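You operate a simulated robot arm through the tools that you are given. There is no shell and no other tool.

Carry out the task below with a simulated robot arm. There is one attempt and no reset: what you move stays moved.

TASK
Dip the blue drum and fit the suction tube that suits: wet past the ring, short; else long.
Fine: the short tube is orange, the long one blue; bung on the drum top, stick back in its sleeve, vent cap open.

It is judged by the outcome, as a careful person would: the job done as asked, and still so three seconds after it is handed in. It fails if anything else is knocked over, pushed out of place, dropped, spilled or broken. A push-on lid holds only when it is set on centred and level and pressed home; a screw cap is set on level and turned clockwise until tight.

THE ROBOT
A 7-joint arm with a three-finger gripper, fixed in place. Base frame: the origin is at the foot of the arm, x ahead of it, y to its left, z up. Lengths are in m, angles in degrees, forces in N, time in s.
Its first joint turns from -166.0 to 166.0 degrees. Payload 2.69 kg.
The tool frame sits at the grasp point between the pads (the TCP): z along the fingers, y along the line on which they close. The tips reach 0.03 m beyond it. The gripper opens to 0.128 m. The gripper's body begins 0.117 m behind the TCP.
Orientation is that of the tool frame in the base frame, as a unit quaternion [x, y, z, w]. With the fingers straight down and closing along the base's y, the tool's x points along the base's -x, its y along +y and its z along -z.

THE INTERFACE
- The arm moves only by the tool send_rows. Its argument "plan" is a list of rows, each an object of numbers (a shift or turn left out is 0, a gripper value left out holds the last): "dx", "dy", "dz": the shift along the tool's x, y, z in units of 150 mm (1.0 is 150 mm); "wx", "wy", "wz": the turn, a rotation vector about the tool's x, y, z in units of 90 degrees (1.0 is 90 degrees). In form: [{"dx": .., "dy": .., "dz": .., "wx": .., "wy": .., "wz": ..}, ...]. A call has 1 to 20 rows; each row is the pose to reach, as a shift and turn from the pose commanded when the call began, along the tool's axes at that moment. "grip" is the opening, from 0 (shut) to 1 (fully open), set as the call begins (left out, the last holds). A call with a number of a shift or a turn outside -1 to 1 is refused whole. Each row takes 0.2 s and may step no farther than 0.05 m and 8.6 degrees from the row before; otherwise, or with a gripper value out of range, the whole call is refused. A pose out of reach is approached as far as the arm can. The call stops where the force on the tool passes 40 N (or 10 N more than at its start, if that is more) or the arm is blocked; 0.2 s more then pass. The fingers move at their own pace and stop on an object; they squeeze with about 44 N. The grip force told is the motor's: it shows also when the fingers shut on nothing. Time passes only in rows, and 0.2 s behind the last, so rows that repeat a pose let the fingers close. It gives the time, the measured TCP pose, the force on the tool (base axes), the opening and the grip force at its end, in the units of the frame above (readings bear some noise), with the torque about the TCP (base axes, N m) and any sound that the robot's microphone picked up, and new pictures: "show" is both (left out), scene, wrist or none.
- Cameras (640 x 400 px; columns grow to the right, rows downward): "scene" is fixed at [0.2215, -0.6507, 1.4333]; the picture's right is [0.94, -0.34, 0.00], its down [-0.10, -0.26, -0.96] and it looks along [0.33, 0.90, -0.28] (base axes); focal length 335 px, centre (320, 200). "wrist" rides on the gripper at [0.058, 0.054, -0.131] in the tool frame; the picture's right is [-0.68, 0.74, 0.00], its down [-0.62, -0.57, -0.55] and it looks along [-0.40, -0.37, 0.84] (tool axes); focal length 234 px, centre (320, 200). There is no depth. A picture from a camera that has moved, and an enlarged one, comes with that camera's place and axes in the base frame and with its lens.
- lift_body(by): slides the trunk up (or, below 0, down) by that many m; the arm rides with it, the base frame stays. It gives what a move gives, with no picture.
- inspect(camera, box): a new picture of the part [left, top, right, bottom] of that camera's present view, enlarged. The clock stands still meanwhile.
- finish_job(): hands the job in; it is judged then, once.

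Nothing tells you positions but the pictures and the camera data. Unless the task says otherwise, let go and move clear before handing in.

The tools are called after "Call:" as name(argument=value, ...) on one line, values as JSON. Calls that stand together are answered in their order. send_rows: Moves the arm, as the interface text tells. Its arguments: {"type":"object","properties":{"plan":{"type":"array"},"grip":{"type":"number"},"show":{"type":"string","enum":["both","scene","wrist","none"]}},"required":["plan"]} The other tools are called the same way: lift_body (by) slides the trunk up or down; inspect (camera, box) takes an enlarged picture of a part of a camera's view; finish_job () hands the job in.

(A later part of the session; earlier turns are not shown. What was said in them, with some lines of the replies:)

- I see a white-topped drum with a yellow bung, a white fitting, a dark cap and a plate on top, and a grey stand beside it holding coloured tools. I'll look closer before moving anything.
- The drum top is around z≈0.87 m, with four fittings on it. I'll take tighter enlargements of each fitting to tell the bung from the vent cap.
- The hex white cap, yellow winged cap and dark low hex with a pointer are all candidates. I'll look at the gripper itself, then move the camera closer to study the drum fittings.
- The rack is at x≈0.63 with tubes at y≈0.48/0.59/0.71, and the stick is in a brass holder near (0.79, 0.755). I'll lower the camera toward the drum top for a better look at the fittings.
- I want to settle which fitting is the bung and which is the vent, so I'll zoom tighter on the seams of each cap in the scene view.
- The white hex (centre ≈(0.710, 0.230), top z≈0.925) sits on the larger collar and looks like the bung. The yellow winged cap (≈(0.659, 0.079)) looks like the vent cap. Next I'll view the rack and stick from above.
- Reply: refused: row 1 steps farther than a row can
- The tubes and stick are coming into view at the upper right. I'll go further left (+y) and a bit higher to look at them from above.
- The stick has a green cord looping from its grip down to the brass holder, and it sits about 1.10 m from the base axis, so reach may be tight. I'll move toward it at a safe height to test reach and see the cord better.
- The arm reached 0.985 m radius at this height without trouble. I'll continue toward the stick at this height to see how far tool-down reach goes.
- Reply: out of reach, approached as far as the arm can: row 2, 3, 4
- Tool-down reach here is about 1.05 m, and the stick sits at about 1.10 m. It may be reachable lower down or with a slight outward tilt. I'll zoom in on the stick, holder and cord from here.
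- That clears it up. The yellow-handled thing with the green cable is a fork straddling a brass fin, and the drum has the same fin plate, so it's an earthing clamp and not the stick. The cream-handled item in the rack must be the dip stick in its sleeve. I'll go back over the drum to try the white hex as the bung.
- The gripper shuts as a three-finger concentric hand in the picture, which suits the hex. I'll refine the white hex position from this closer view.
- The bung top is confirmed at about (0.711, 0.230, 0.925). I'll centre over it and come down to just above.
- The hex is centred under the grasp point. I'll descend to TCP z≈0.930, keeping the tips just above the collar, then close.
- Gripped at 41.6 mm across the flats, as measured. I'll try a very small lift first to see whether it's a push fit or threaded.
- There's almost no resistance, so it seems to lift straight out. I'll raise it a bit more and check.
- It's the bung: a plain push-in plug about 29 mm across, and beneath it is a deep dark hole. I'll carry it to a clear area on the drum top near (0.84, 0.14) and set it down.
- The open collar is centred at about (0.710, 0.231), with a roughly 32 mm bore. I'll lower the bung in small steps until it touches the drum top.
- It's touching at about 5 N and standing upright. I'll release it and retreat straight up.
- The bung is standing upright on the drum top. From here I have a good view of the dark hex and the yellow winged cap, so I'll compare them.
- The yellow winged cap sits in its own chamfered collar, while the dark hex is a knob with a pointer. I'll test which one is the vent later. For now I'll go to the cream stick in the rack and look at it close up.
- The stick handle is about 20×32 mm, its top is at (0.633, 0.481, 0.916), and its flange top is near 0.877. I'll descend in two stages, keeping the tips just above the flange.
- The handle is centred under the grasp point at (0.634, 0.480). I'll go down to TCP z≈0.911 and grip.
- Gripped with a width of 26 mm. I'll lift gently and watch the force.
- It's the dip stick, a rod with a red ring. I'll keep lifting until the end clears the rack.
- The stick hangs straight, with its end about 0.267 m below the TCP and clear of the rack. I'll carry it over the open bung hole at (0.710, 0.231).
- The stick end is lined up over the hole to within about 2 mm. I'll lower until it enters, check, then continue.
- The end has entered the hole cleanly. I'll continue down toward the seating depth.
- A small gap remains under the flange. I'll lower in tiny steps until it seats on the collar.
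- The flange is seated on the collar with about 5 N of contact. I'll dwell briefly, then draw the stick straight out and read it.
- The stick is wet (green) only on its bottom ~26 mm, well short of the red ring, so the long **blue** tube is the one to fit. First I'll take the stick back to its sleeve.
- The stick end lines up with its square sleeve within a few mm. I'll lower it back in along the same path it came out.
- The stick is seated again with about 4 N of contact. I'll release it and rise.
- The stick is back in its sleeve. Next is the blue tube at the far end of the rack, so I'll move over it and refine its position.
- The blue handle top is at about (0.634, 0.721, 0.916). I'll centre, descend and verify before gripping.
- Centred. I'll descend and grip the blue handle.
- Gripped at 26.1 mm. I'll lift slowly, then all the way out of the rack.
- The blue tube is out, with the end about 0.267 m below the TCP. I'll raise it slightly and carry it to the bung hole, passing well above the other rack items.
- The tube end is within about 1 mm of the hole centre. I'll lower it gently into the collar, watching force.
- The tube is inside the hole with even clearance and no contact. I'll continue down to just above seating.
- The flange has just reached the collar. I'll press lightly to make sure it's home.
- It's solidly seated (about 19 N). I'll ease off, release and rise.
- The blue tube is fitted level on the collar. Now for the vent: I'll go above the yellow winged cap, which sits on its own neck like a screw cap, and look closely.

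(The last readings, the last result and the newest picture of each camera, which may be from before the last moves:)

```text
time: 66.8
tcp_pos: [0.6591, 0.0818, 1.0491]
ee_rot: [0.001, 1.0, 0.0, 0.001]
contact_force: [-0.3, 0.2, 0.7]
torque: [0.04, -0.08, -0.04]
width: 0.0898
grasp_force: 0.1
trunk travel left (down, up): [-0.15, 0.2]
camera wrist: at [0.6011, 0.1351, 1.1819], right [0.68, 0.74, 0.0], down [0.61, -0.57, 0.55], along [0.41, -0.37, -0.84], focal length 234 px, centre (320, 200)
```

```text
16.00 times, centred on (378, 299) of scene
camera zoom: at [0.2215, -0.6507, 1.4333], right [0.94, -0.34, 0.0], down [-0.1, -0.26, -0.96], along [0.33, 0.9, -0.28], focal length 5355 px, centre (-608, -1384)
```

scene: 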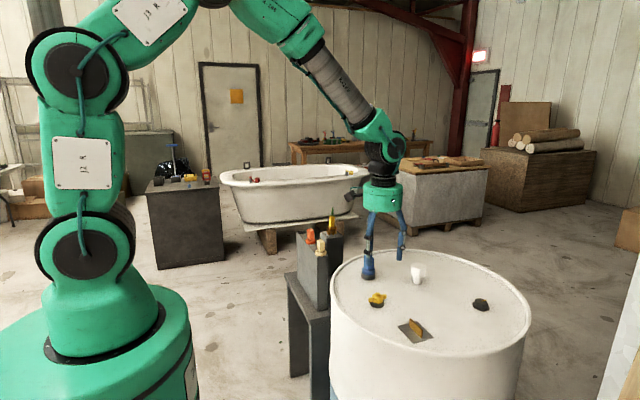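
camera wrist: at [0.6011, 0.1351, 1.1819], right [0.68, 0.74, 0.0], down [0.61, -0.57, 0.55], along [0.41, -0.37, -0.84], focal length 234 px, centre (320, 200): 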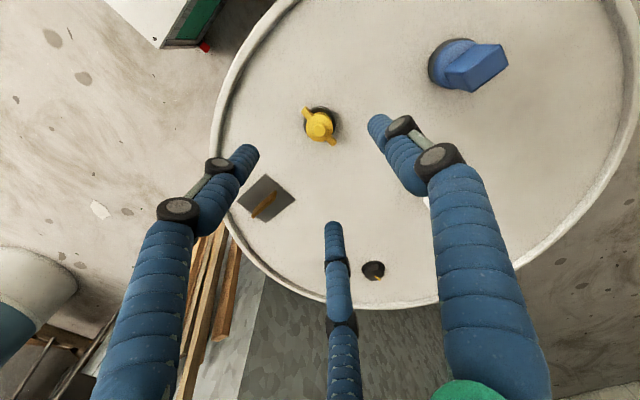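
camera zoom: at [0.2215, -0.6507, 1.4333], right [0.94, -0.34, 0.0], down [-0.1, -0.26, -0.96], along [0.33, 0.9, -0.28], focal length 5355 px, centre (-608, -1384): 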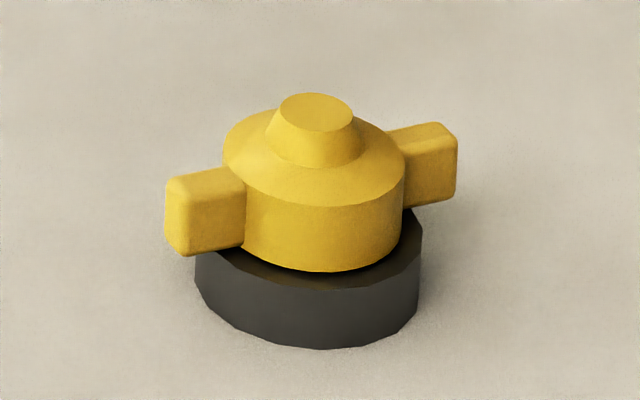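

The cap centre is at (0.660, 0.080). I'll lower around its body with the tips just above the neck, grip, and test whether it turns counter-clockwise.

Call:
send_rows(plan=[{"dz": 0.25, "dx": -0.006, "dy": -0.01}, {"dz": 0.5, "dx": -0.006, "dy": -0.01}, {"dz": 0.7, "dx": -0.006, "dy": -0.01}, {"dz": 0.84, "dx": -0.006, "dy": -0.01}], show="none")

Call:
send_rows(plan=[{}, {}, {}, {}], grip=0.0, show="both")

Call:
inspect(camera="scene", box=[350, 260, 405, 315])

Call:
inspect(camera="wrist", box=[260, 100, 380, 220])

```text
time: 67.8
tcp_pos: [0.6603, 0.0788, 0.9226]
ee_rot: [0.0, 1.0, 0.0, 0.0]
contact_force: [0.4, 0.0, 0.5]
torque: [-0.02, 0.01, -0.02]
width: 0.0897
grasp_force: 0.0
trunk travel left (down, up): [-0.15, 0.2]
```

```text
time: 68.8
tcp_pos: [0.6598, 0.079, 0.9224]
ee_rot: [0.0, 1.0, 0.0, 0.0]
contact_force: [-1.0, 8.2, -3.5]
torque: [0.19, -0.25, 0.03]
width: 0.0311
grasp_force: 45.8
trunk travel left (down, up): [-0.15, 0.2]
camera wrist: at [0.6022, 0.134, 1.0547], right [0.68, 0.74, 0.0], down [0.62, -0.57, 0.55], along [0.4, -0.37, -0.84], focal length 234 px, centre (320, 200)
```

scene: 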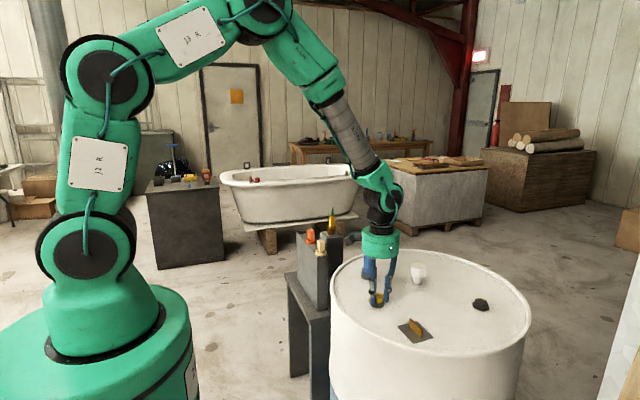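
wrist: 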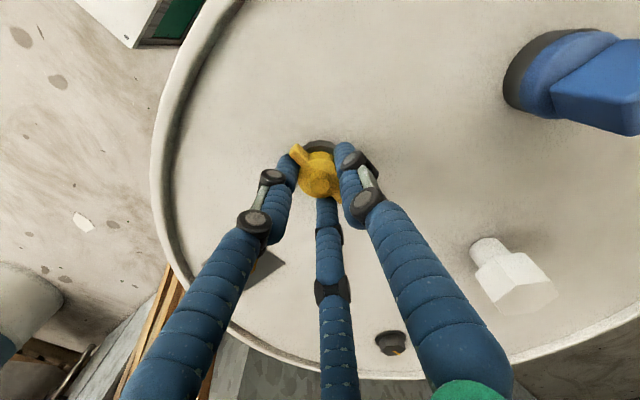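

```text
7.27 times, centred on (378, 288) of scene
camera zoom: at [0.2215, -0.6507, 1.4333], right [0.94, -0.34, 0.0], down [-0.1, -0.26, -0.96], along [0.33, 0.9, -0.28], focal length 2434 px, centre (-98, -436)
```

zoom: 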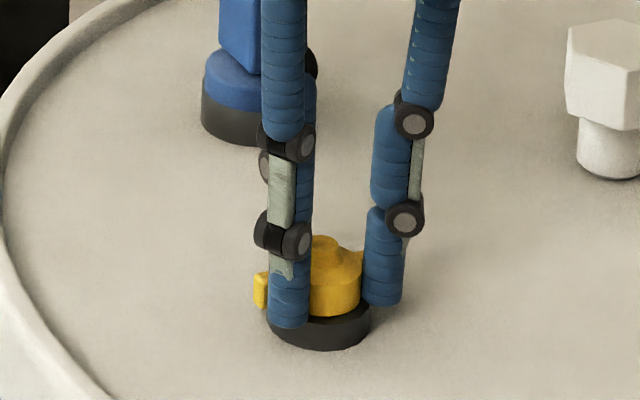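

```text
3.33 times, centred on (320, 160) of wrist
camera zoom: at [0.6022, 0.134, 1.0547], right [0.68, 0.74, 0.0], down [0.62, -0.57, 0.55], along [0.4, -0.37, -0.84], focal length 781 px, centre (320, 333)
```

zoom: 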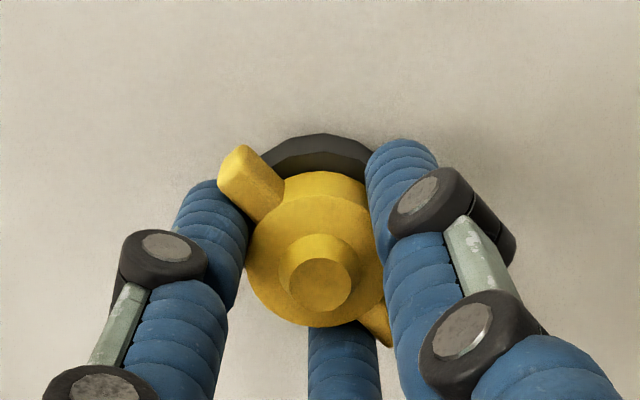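

Gripped at 31 mm. I'll try a small counter-clockwise turn (seen from above) and read the torque.

Call:
send_rows(plan=[{"wz": -0.045}, {"wz": -0.09}, {"wz": -0.09}], show="none")

Call:
inspect(camera="wrist", box=[260, 100, 380, 220])

Call:
inspect(camera="scene", box=[350, 260, 405, 315])

```text
time: 69.6
tcp_pos: [0.6593, 0.0806, 0.9228]
ee_rot: [-0.07, 0.998, 0.0, -0.001]
contact_force: [0.9, 8.2, -9.0]
torque: [0.21, -0.56, 0.03]
width: 0.031
grasp_force: 44.9
trunk travel left (down, up): [-0.15, 0.2]
```

```text
3.33 times, centred on (320, 160) of wrist
camera zoom: at [0.5953, 0.1252, 1.0547], right [0.57, 0.82, 0.0], down [0.69, -0.47, 0.55], along [0.45, -0.31, -0.84], focal length 781 px, centre (320, 333)
```

zoom: 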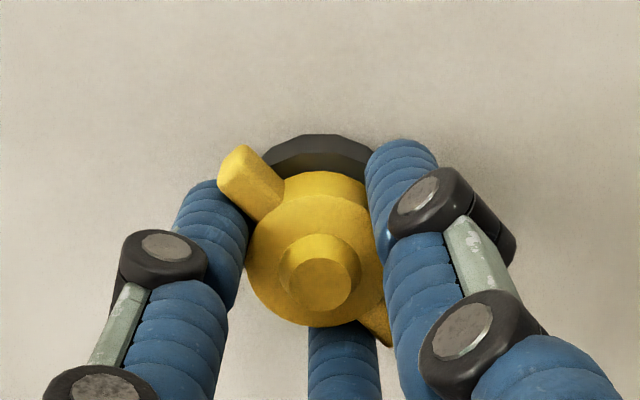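

```text
7.27 times, centred on (378, 288) of scene
camera zoom: at [0.2215, -0.6507, 1.4333], right [0.94, -0.34, 0.0], down [-0.1, -0.26, -0.96], along [0.33, 0.9, -0.28], focal length 2434 px, centre (-98, -436)
```

zoom: 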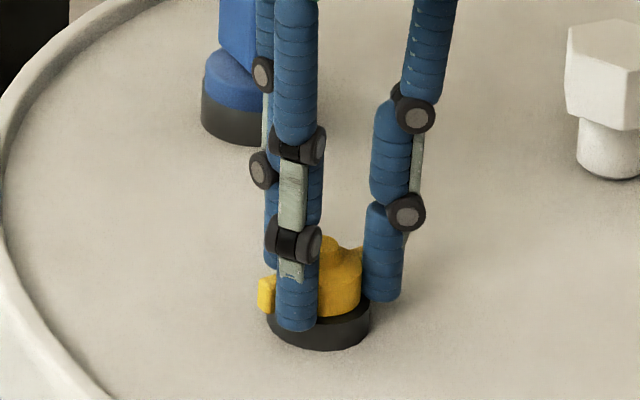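

The cap turned freely with the fingers. I'll continue a little and watch the vertical force, which tells whether it climbs or sinks on its thread.

Call:
send_rows(plan=[{"wz": -0.06}, {"wz": -0.12}, {"wz": -0.18}, {"wz": -0.18}], show="none")

Call:
inspect(camera="wrist", box=[260, 100, 380, 220])

Call:
inspect(camera="scene", box=[350, 260, 405, 315])

```text
time: 70.6
tcp_pos: [0.6609, 0.08, 0.9223]
ee_rot: [-0.212, 0.977, -0.001, 0.0]
contact_force: [-0.8, 7.7, -11.3]
torque: [0.15, -0.06, 0.01]
width: 0.0315
grasp_force: 45.3
trunk travel left (down, up): [-0.15, 0.2]
```

```text
3.33 times, centred on (320, 160) of wrist
camera zoom: at [0.5854, 0.1051, 1.0548], right [0.31, 0.95, 0.0], down [0.79, -0.26, 0.55], along [0.52, -0.17, -0.84], focal length 781 px, centre (320, 333)
```

zoom: 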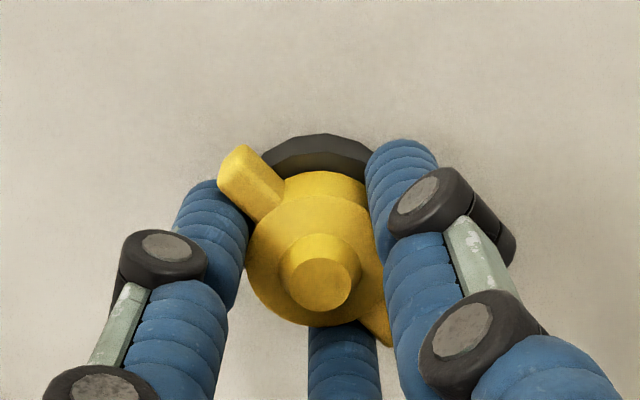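

```text
7.27 times, centred on (378, 288) of scene
camera zoom: at [0.2215, -0.6507, 1.4333], right [0.94, -0.34, 0.0], down [-0.1, -0.26, -0.96], along [0.33, 0.9, -0.28], focal length 2434 px, centre (-98, -436)
```

zoom: 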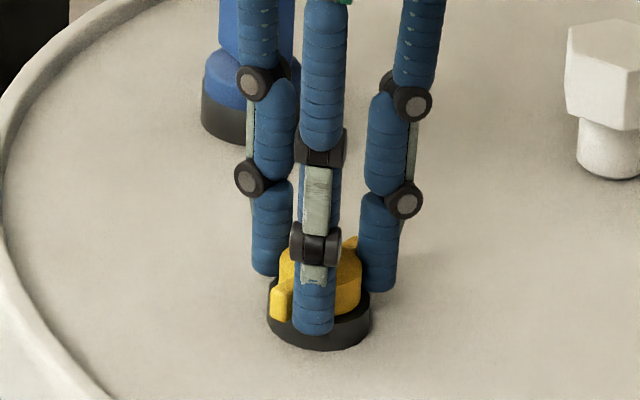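

It keeps turning with hardly any torque, 24° so far. I'll carry on counter-clockwise to about a quarter turn and see if it stops or lifts.

Call:
send_rows(plan=[{"wz": -0.09}, {"wz": -0.18}, {"wz": -0.27}, {"wz": -0.36}, {"wz": -0.45}, {"wz": -0.54}, {"wz": -0.63}, {"wz": -0.72}, {"wz": -0.72}], show="both")

Call:
inspect(camera="wrist", box=[260, 100, 380, 220])

Call:
inspect(camera="scene", box=[350, 260, 405, 315])

```text
time: 72.6
tcp_pos: [0.6598, 0.08, 0.9227]
ee_rot: [-0.702, 0.712, 0.001, -0.001]
contact_force: [-2.9, 1.9, -14.6]
torque: [-0.06, 0.03, 0.02]
width: 0.0314
grasp_force: 45.0
trunk travel left (down, up): [-0.15, 0.2]
camera wrist: at [0.6063, 0.0227, 1.0548], right [-0.73, 0.69, 0.0], down [0.57, 0.61, 0.55], along [0.38, 0.4, -0.84], focal length 234 px, centre (320, 200)
```

scene: 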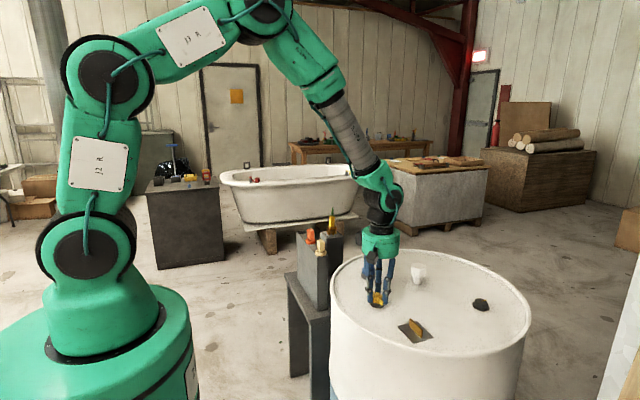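
wrist: 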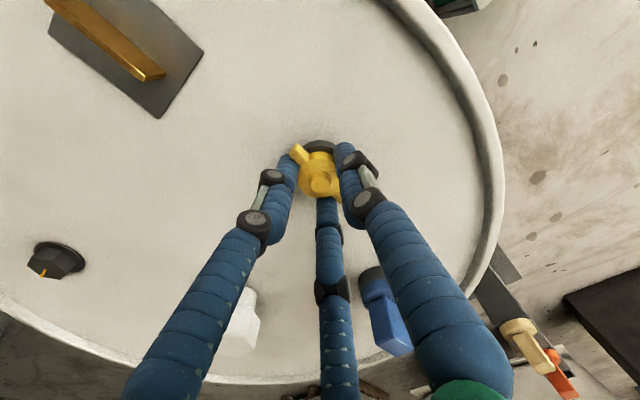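

```text
3.33 times, centred on (320, 160) of wrist
camera zoom: at [0.6063, 0.0227, 1.0548], right [-0.73, 0.69, 0.0], down [0.57, 0.61, 0.55], along [0.38, 0.4, -0.84], focal length 781 px, centre (320, 333)
```

zoom: 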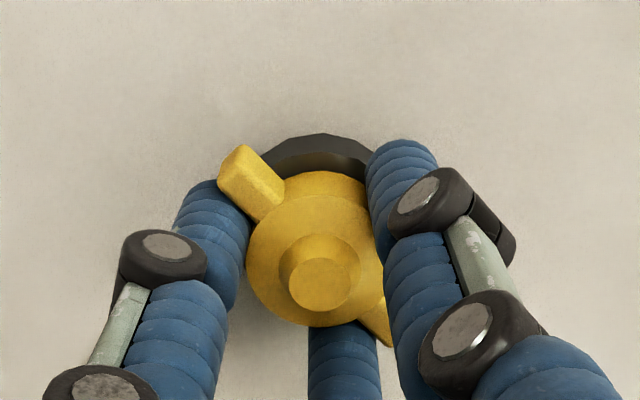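

```text
7.27 times, centred on (378, 288) of scene
camera zoom: at [0.2215, -0.6507, 1.4333], right [0.94, -0.34, 0.0], down [-0.1, -0.26, -0.96], along [0.33, 0.9, -0.28], focal length 2434 px, centre (-98, -436)
```

zoom: 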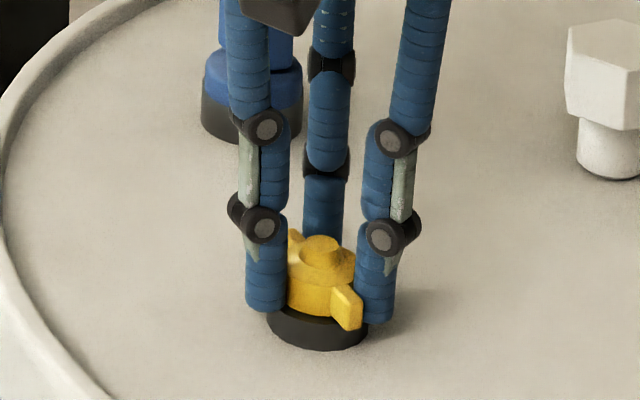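

The cap has turned a quarter turn with no stop. I'll let go, lift away a little, and inspect whether its height or seating changed.

Call:
send_rows(plan=[{}, {}, {}], grip=0.6, show="none")

Call:
send_rows(plan=[{"dz": -0.25}, {"dz": -0.5}, {"dz": -0.75}], show="scene")

Call:
inspect(camera="scene", box=[366, 289, 390, 309])

Call:
inspect(camera="wrist", box=[260, 80, 380, 200])

```text
time: 73.4
tcp_pos: [0.661, 0.0805, 0.9244]
ee_rot: [-0.702, 0.712, 0.0, 0.0]
contact_force: [-0.3, 0.0, 1.0]
torque: [-0.03, 0.01, -0.03]
width: 0.0768
grasp_force: 0.1
trunk travel left (down, up): [-0.15, 0.2]
```

```text
time: 74.2
tcp_pos: [0.6609, 0.0794, 1.0357]
ee_rot: [-0.701, 0.713, 0.0, 0.001]
contact_force: [-0.6, -0.2, 0.3]
torque: [0.0, 0.01, -0.03]
width: 0.0768
grasp_force: 0.0
trunk travel left (down, up): [-0.15, 0.2]
```

scene: 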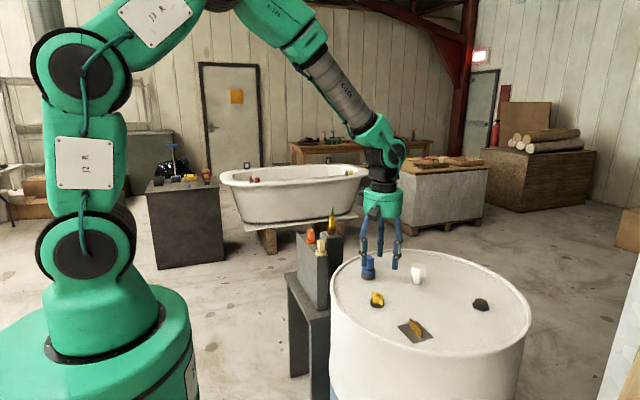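

```text
16.00 times, centred on (378, 299) of scene
camera zoom: at [0.2215, -0.6507, 1.4333], right [0.94, -0.34, 0.0], down [-0.1, -0.26, -0.96], along [0.33, 0.9, -0.28], focal length 5355 px, centre (-608, -1384)
```

zoom: 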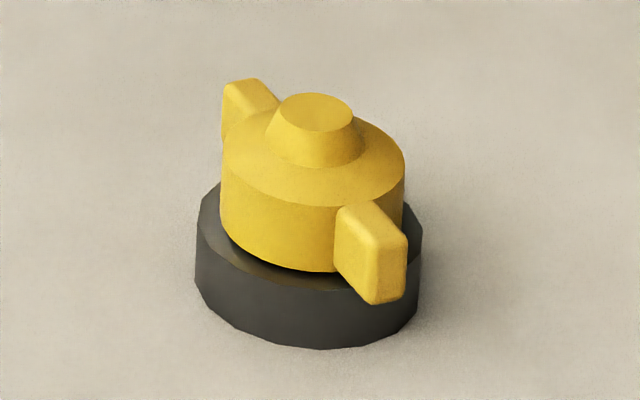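

```text
3.33 times, centred on (320, 140) of wrist
camera zoom: at [0.606, 0.0224, 1.1681], right [-0.73, 0.69, 0.0], down [0.58, 0.61, 0.55], along [0.38, 0.4, -0.84], focal length 781 px, centre (320, 400)
```

zoom: 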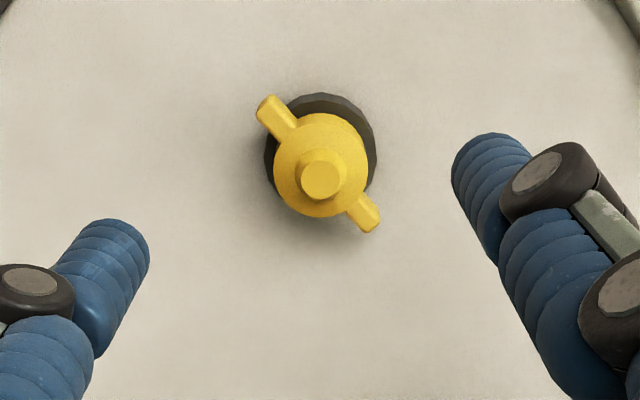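

The cap's height is exactly unchanged, so it's a turn-in-place vent cap that has swung 90° counter-clockwise. I'll regrip and see whether it has an end stop further round.

Call:
send_rows(plan=[{"dz": 0.25}, {"dz": 0.5}, {"dz": 0.75}], show="none")

Call:
send_rows(plan=[{}, {}, {}, {}], grip=0.0, show="none")

Call:
send_rows(plan=[{"wz": -0.06}, {"wz": -0.12}, {"wz": -0.18}, {"wz": -0.24}, {"wz": -0.24}], show="none")

Call:
inspect(camera="wrist", box=[260, 100, 380, 220])

Call:
inspect(camera="scene", box=[350, 260, 405, 315])

```text
time: 75.0
tcp_pos: [0.6611, 0.0781, 0.9231]
ee_rot: [-0.702, 0.713, -0.001, 0.0]
contact_force: [0.4, -0.1, 1.0]
torque: [0.04, 0.04, -0.01]
width: 0.077
grasp_force: 0.0
trunk travel left (down, up): [-0.15, 0.2]
```

```text
time: 76.0
tcp_pos: [0.6605, 0.0797, 0.9239]
ee_rot: [-0.702, 0.712, 0.001, 0.0]
contact_force: [-7.2, 23.0, -6.2]
torque: [1.16, 0.14, -0.01]
width: 0.0313
grasp_force: 44.6
trunk travel left (down, up): [-0.15, 0.2]
```

```text
time: 76.9
tcp_pos: [0.6656, 0.0753, 0.9237]
ee_rot: [0.803, -0.596, 0.003, -0.002]
contact_force: [15.0, -6.3, -16.8]
torque: [-1.45, -0.49, -1.68]
width: 0.0374
grasp_force: 45.0
trunk travel left (down, up): [-0.15, 0.2]
stopped in row 4: the force on the tool passed its limit at 46 N (the readings are from after the stop); the commanded pose is now the measured one
```

```text
3.33 times, centred on (320, 160) of wrist
camera zoom: at [0.6303, 0.0055, 1.0551], right [-0.9, 0.43, -0.01], down [0.36, 0.75, 0.55], along [0.24, 0.49, -0.83], focal length 781 px, centre (320, 333)
```

zoom: 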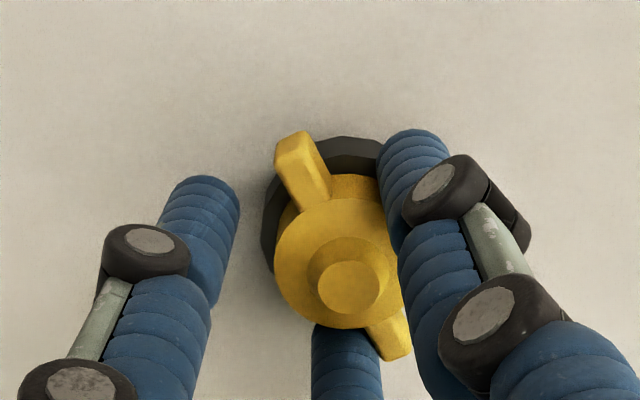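

```text
7.27 times, centred on (378, 288) of scene
camera zoom: at [0.2215, -0.6507, 1.4333], right [0.94, -0.34, 0.0], down [-0.1, -0.26, -0.96], along [0.33, 0.9, -0.28], focal length 2434 px, centre (-98, -436)
```

zoom: 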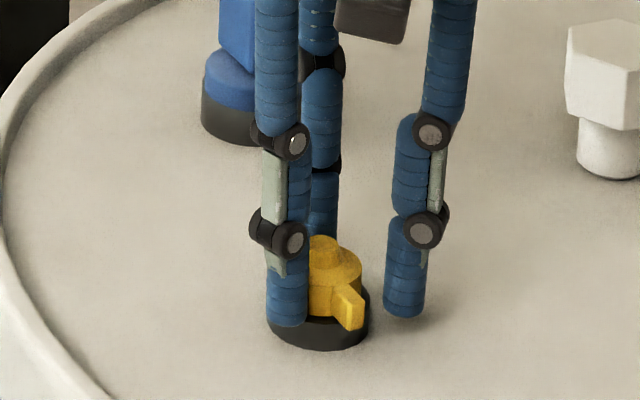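

The cap hit a firm end stop at about a quarter turn (1.7 N·m), so it's a quarter-turn vent cap and it's now fully open. I'll release it and back away.

Call:
send_rows(plan=[{}, {}, {}], grip=0.65, show="none")

Call:
send_rows(plan=[{"dz": -0.25}, {"dz": -0.5}, {"dz": -0.75}, {"dz": -1.0}], show="both")

Call:
inspect(camera="scene", box=[366, 289, 390, 309])

Call:
inspect(camera="scene", box=[320, 230, 540, 360])

```text
time: 77.7
tcp_pos: [0.6623, 0.0779, 0.9252]
ee_rot: [0.804, -0.595, 0.002, -0.001]
contact_force: [-0.2, -0.1, 1.0]
torque: [0.0, 0.01, -0.01]
width: 0.0833
grasp_force: 0.1
trunk travel left (down, up): [-0.15, 0.2]
```

```text
time: 78.7
tcp_pos: [0.6621, 0.0757, 1.0756]
ee_rot: [0.804, -0.595, 0.002, -0.001]
contact_force: [0.1, 0.5, -0.3]
torque: [0.0, -0.01, 0.0]
width: 0.083
grasp_force: 0.0
trunk travel left (down, up): [-0.15, 0.2]
camera wrist: at [0.6278, 0.0063, 1.206], right [-0.9, 0.43, -0.01], down [0.36, 0.75, 0.55], along [0.24, 0.49, -0.84], focal length 234 px, centre (320, 200)
```

scene: 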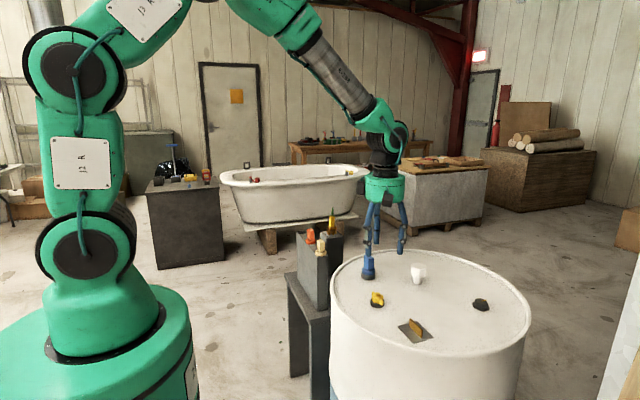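
wrist: 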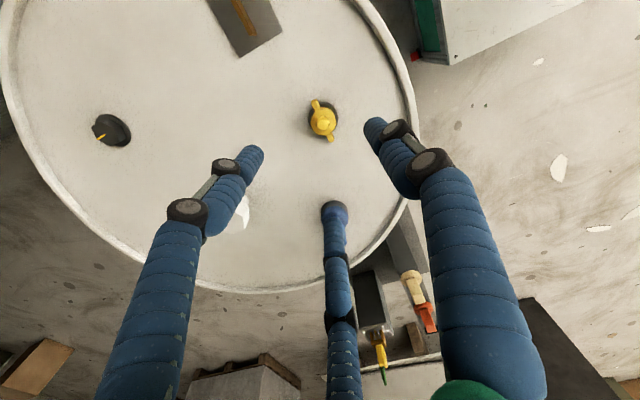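

```text
16.00 times, centred on (378, 299) of scene
camera zoom: at [0.2215, -0.6507, 1.4333], right [0.94, -0.34, 0.0], down [-0.1, -0.26, -0.96], along [0.33, 0.9, -0.28], focal length 5355 px, centre (-608, -1384)
```

zoom: 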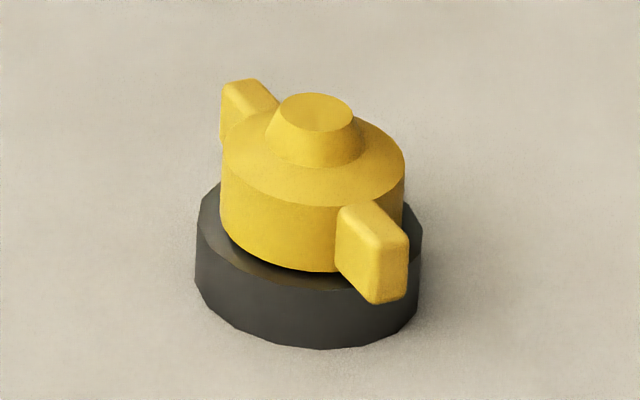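

```text
2.91 times, centred on (430, 295) of scene
camera zoom: at [0.2215, -0.6507, 1.4333], right [0.94, -0.34, 0.0], down [-0.1, -0.26, -0.96], along [0.33, 0.9, -0.28], focal length 974 px, centre (0, -76)
```

zoom: 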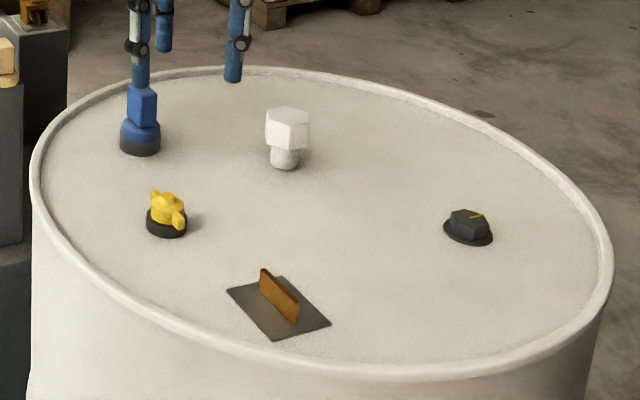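

The vent cap sits at its open stop, with the wings turned a quarter from where they began. I'll retreat upward and clear, then do a final check of everything.

Call:
send_rows(plan=[{"dz": -0.25}, {"dz": -0.5}, {"dz": -0.75}, {"dz": -1.0}], show="none")

Call:
send_rows(plan=[{"dz": -0.25}, {"dz": -0.5}, {"dz": -0.75}, {"dz": -0.9}, {"dz": -0.9}], show="both")

Call:
inspect(camera="scene", box=[280, 195, 540, 370])

Call:
inspect(camera="scene", box=[350, 240, 390, 310])

Call:
inspect(camera="scene", box=[290, 205, 350, 275])

```text
time: 79.7
tcp_pos: [0.6613, 0.0783, 1.2261]
ee_rot: [0.803, -0.595, 0.003, -0.001]
contact_force: [0.3, 0.0, 0.7]
torque: [-0.01, 0.02, -0.01]
width: 0.0835
grasp_force: 0.0
trunk travel left (down, up): [-0.15, 0.2]
```

```text
time: 80.9
tcp_pos: [0.6611, 0.0769, 1.3599]
ee_rot: [0.803, -0.596, 0.002, -0.002]
contact_force: [-0.3, 0.2, -0.3]
torque: [-0.02, -0.05, 0.03]
width: 0.0831
grasp_force: 0.0
trunk travel left (down, up): [-0.15, 0.2]
camera wrist: at [0.6265, 0.0066, 1.4917], right [-0.9, 0.43, -0.01], down [0.36, 0.75, 0.55], along [0.24, 0.49, -0.84], focal length 234 px, centre (320, 200)
```

scene: 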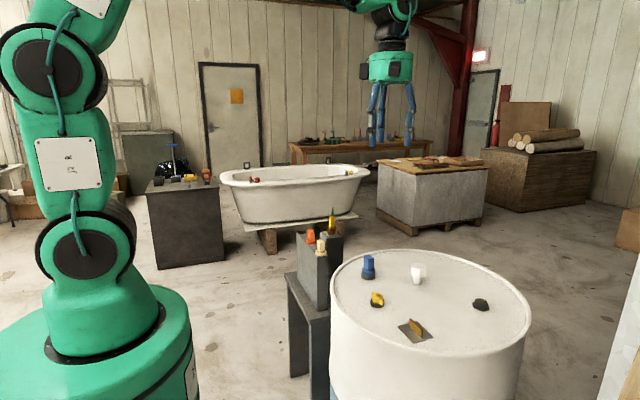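
wrist: 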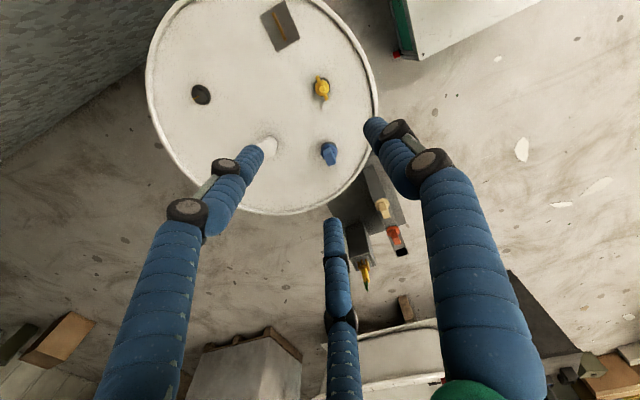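

```text
2.29 times, centred on (410, 282) of scene
camera zoom: at [0.2215, -0.6507, 1.4333], right [0.94, -0.34, 0.0], down [-0.1, -0.26, -0.96], along [0.33, 0.9, -0.28], focal length 765 px, centre (114, 11)
```

zoom: 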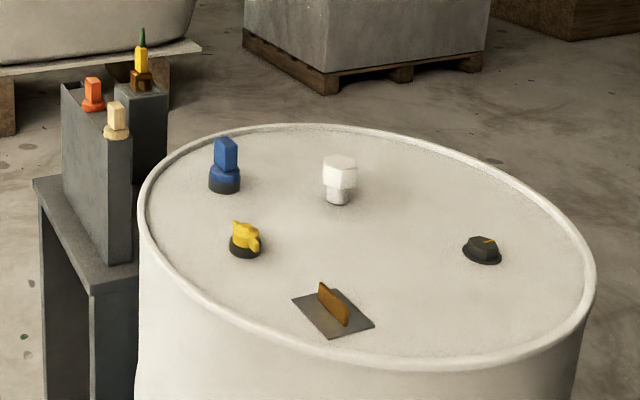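

```text
5.71 times, centred on (370, 275) of scene
camera zoom: at [0.2215, -0.6507, 1.4333], right [0.94, -0.34, 0.0], down [-0.1, -0.26, -0.96], along [0.33, 0.9, -0.28], focal length 1912 px, centre (34, -229)
```

zoom: 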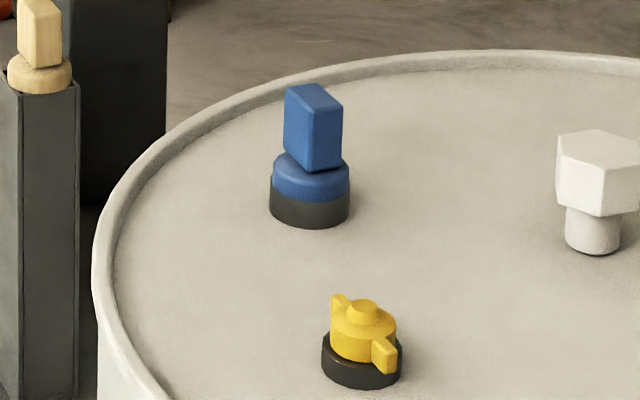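

```text
5.71 times, centred on (320, 240) of scene
camera zoom: at [0.2215, -0.6507, 1.4333], right [0.94, -0.34, 0.0], down [-0.1, -0.26, -0.96], along [0.33, 0.9, -0.28], focal length 1912 px, centre (320, -29)
```

zoom: 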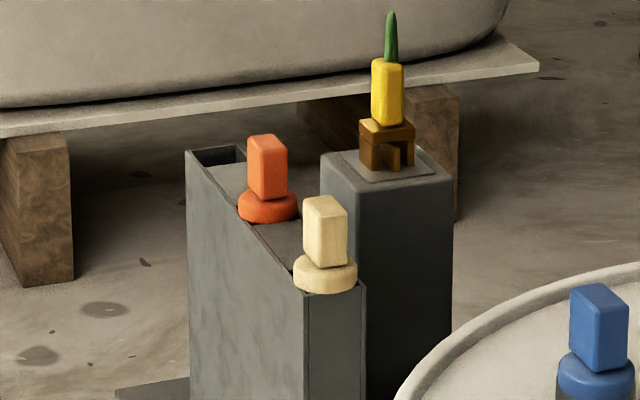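

The check shows everything in its final place:
- **Tube:** the blue long tube is seated level in the bung hole, chosen because the stick was wet only below the ring.
- **Bung:** it stands on the drum top.
- **Stick:** it is back in its sleeve.
- **Vent cap:** it is turned to its open stop.

The orange tube, earthing clamp and other fittings are untouched, and the gripper is clear, so I'm handing the job in.

Call:
finish_job()

```text
The job is handed in.
```

I dipped the drum and fitted the long blue tube: the stick came out wet only on its bottom 26 mm or so, well short of the red ring.

- **Tube:** the blue tube is seated level on the bung collar, pressed home with about 19 N.
- **Bung:** it stands upright on the drum top, clear of the other fittings.
- **Stick:** it is back in its sleeve in the rack.
- **Vent cap:** I took the yellow winged cap to be the vent and turned it a quarter turn counter-clockwise to a firm stop. Nothing on the drum is labelled, so that was a judgement. I left the dark hex knob with the pointer alone.

The orange tube and the earthing clamp were not touched. The gripper is open and clear above the drum.
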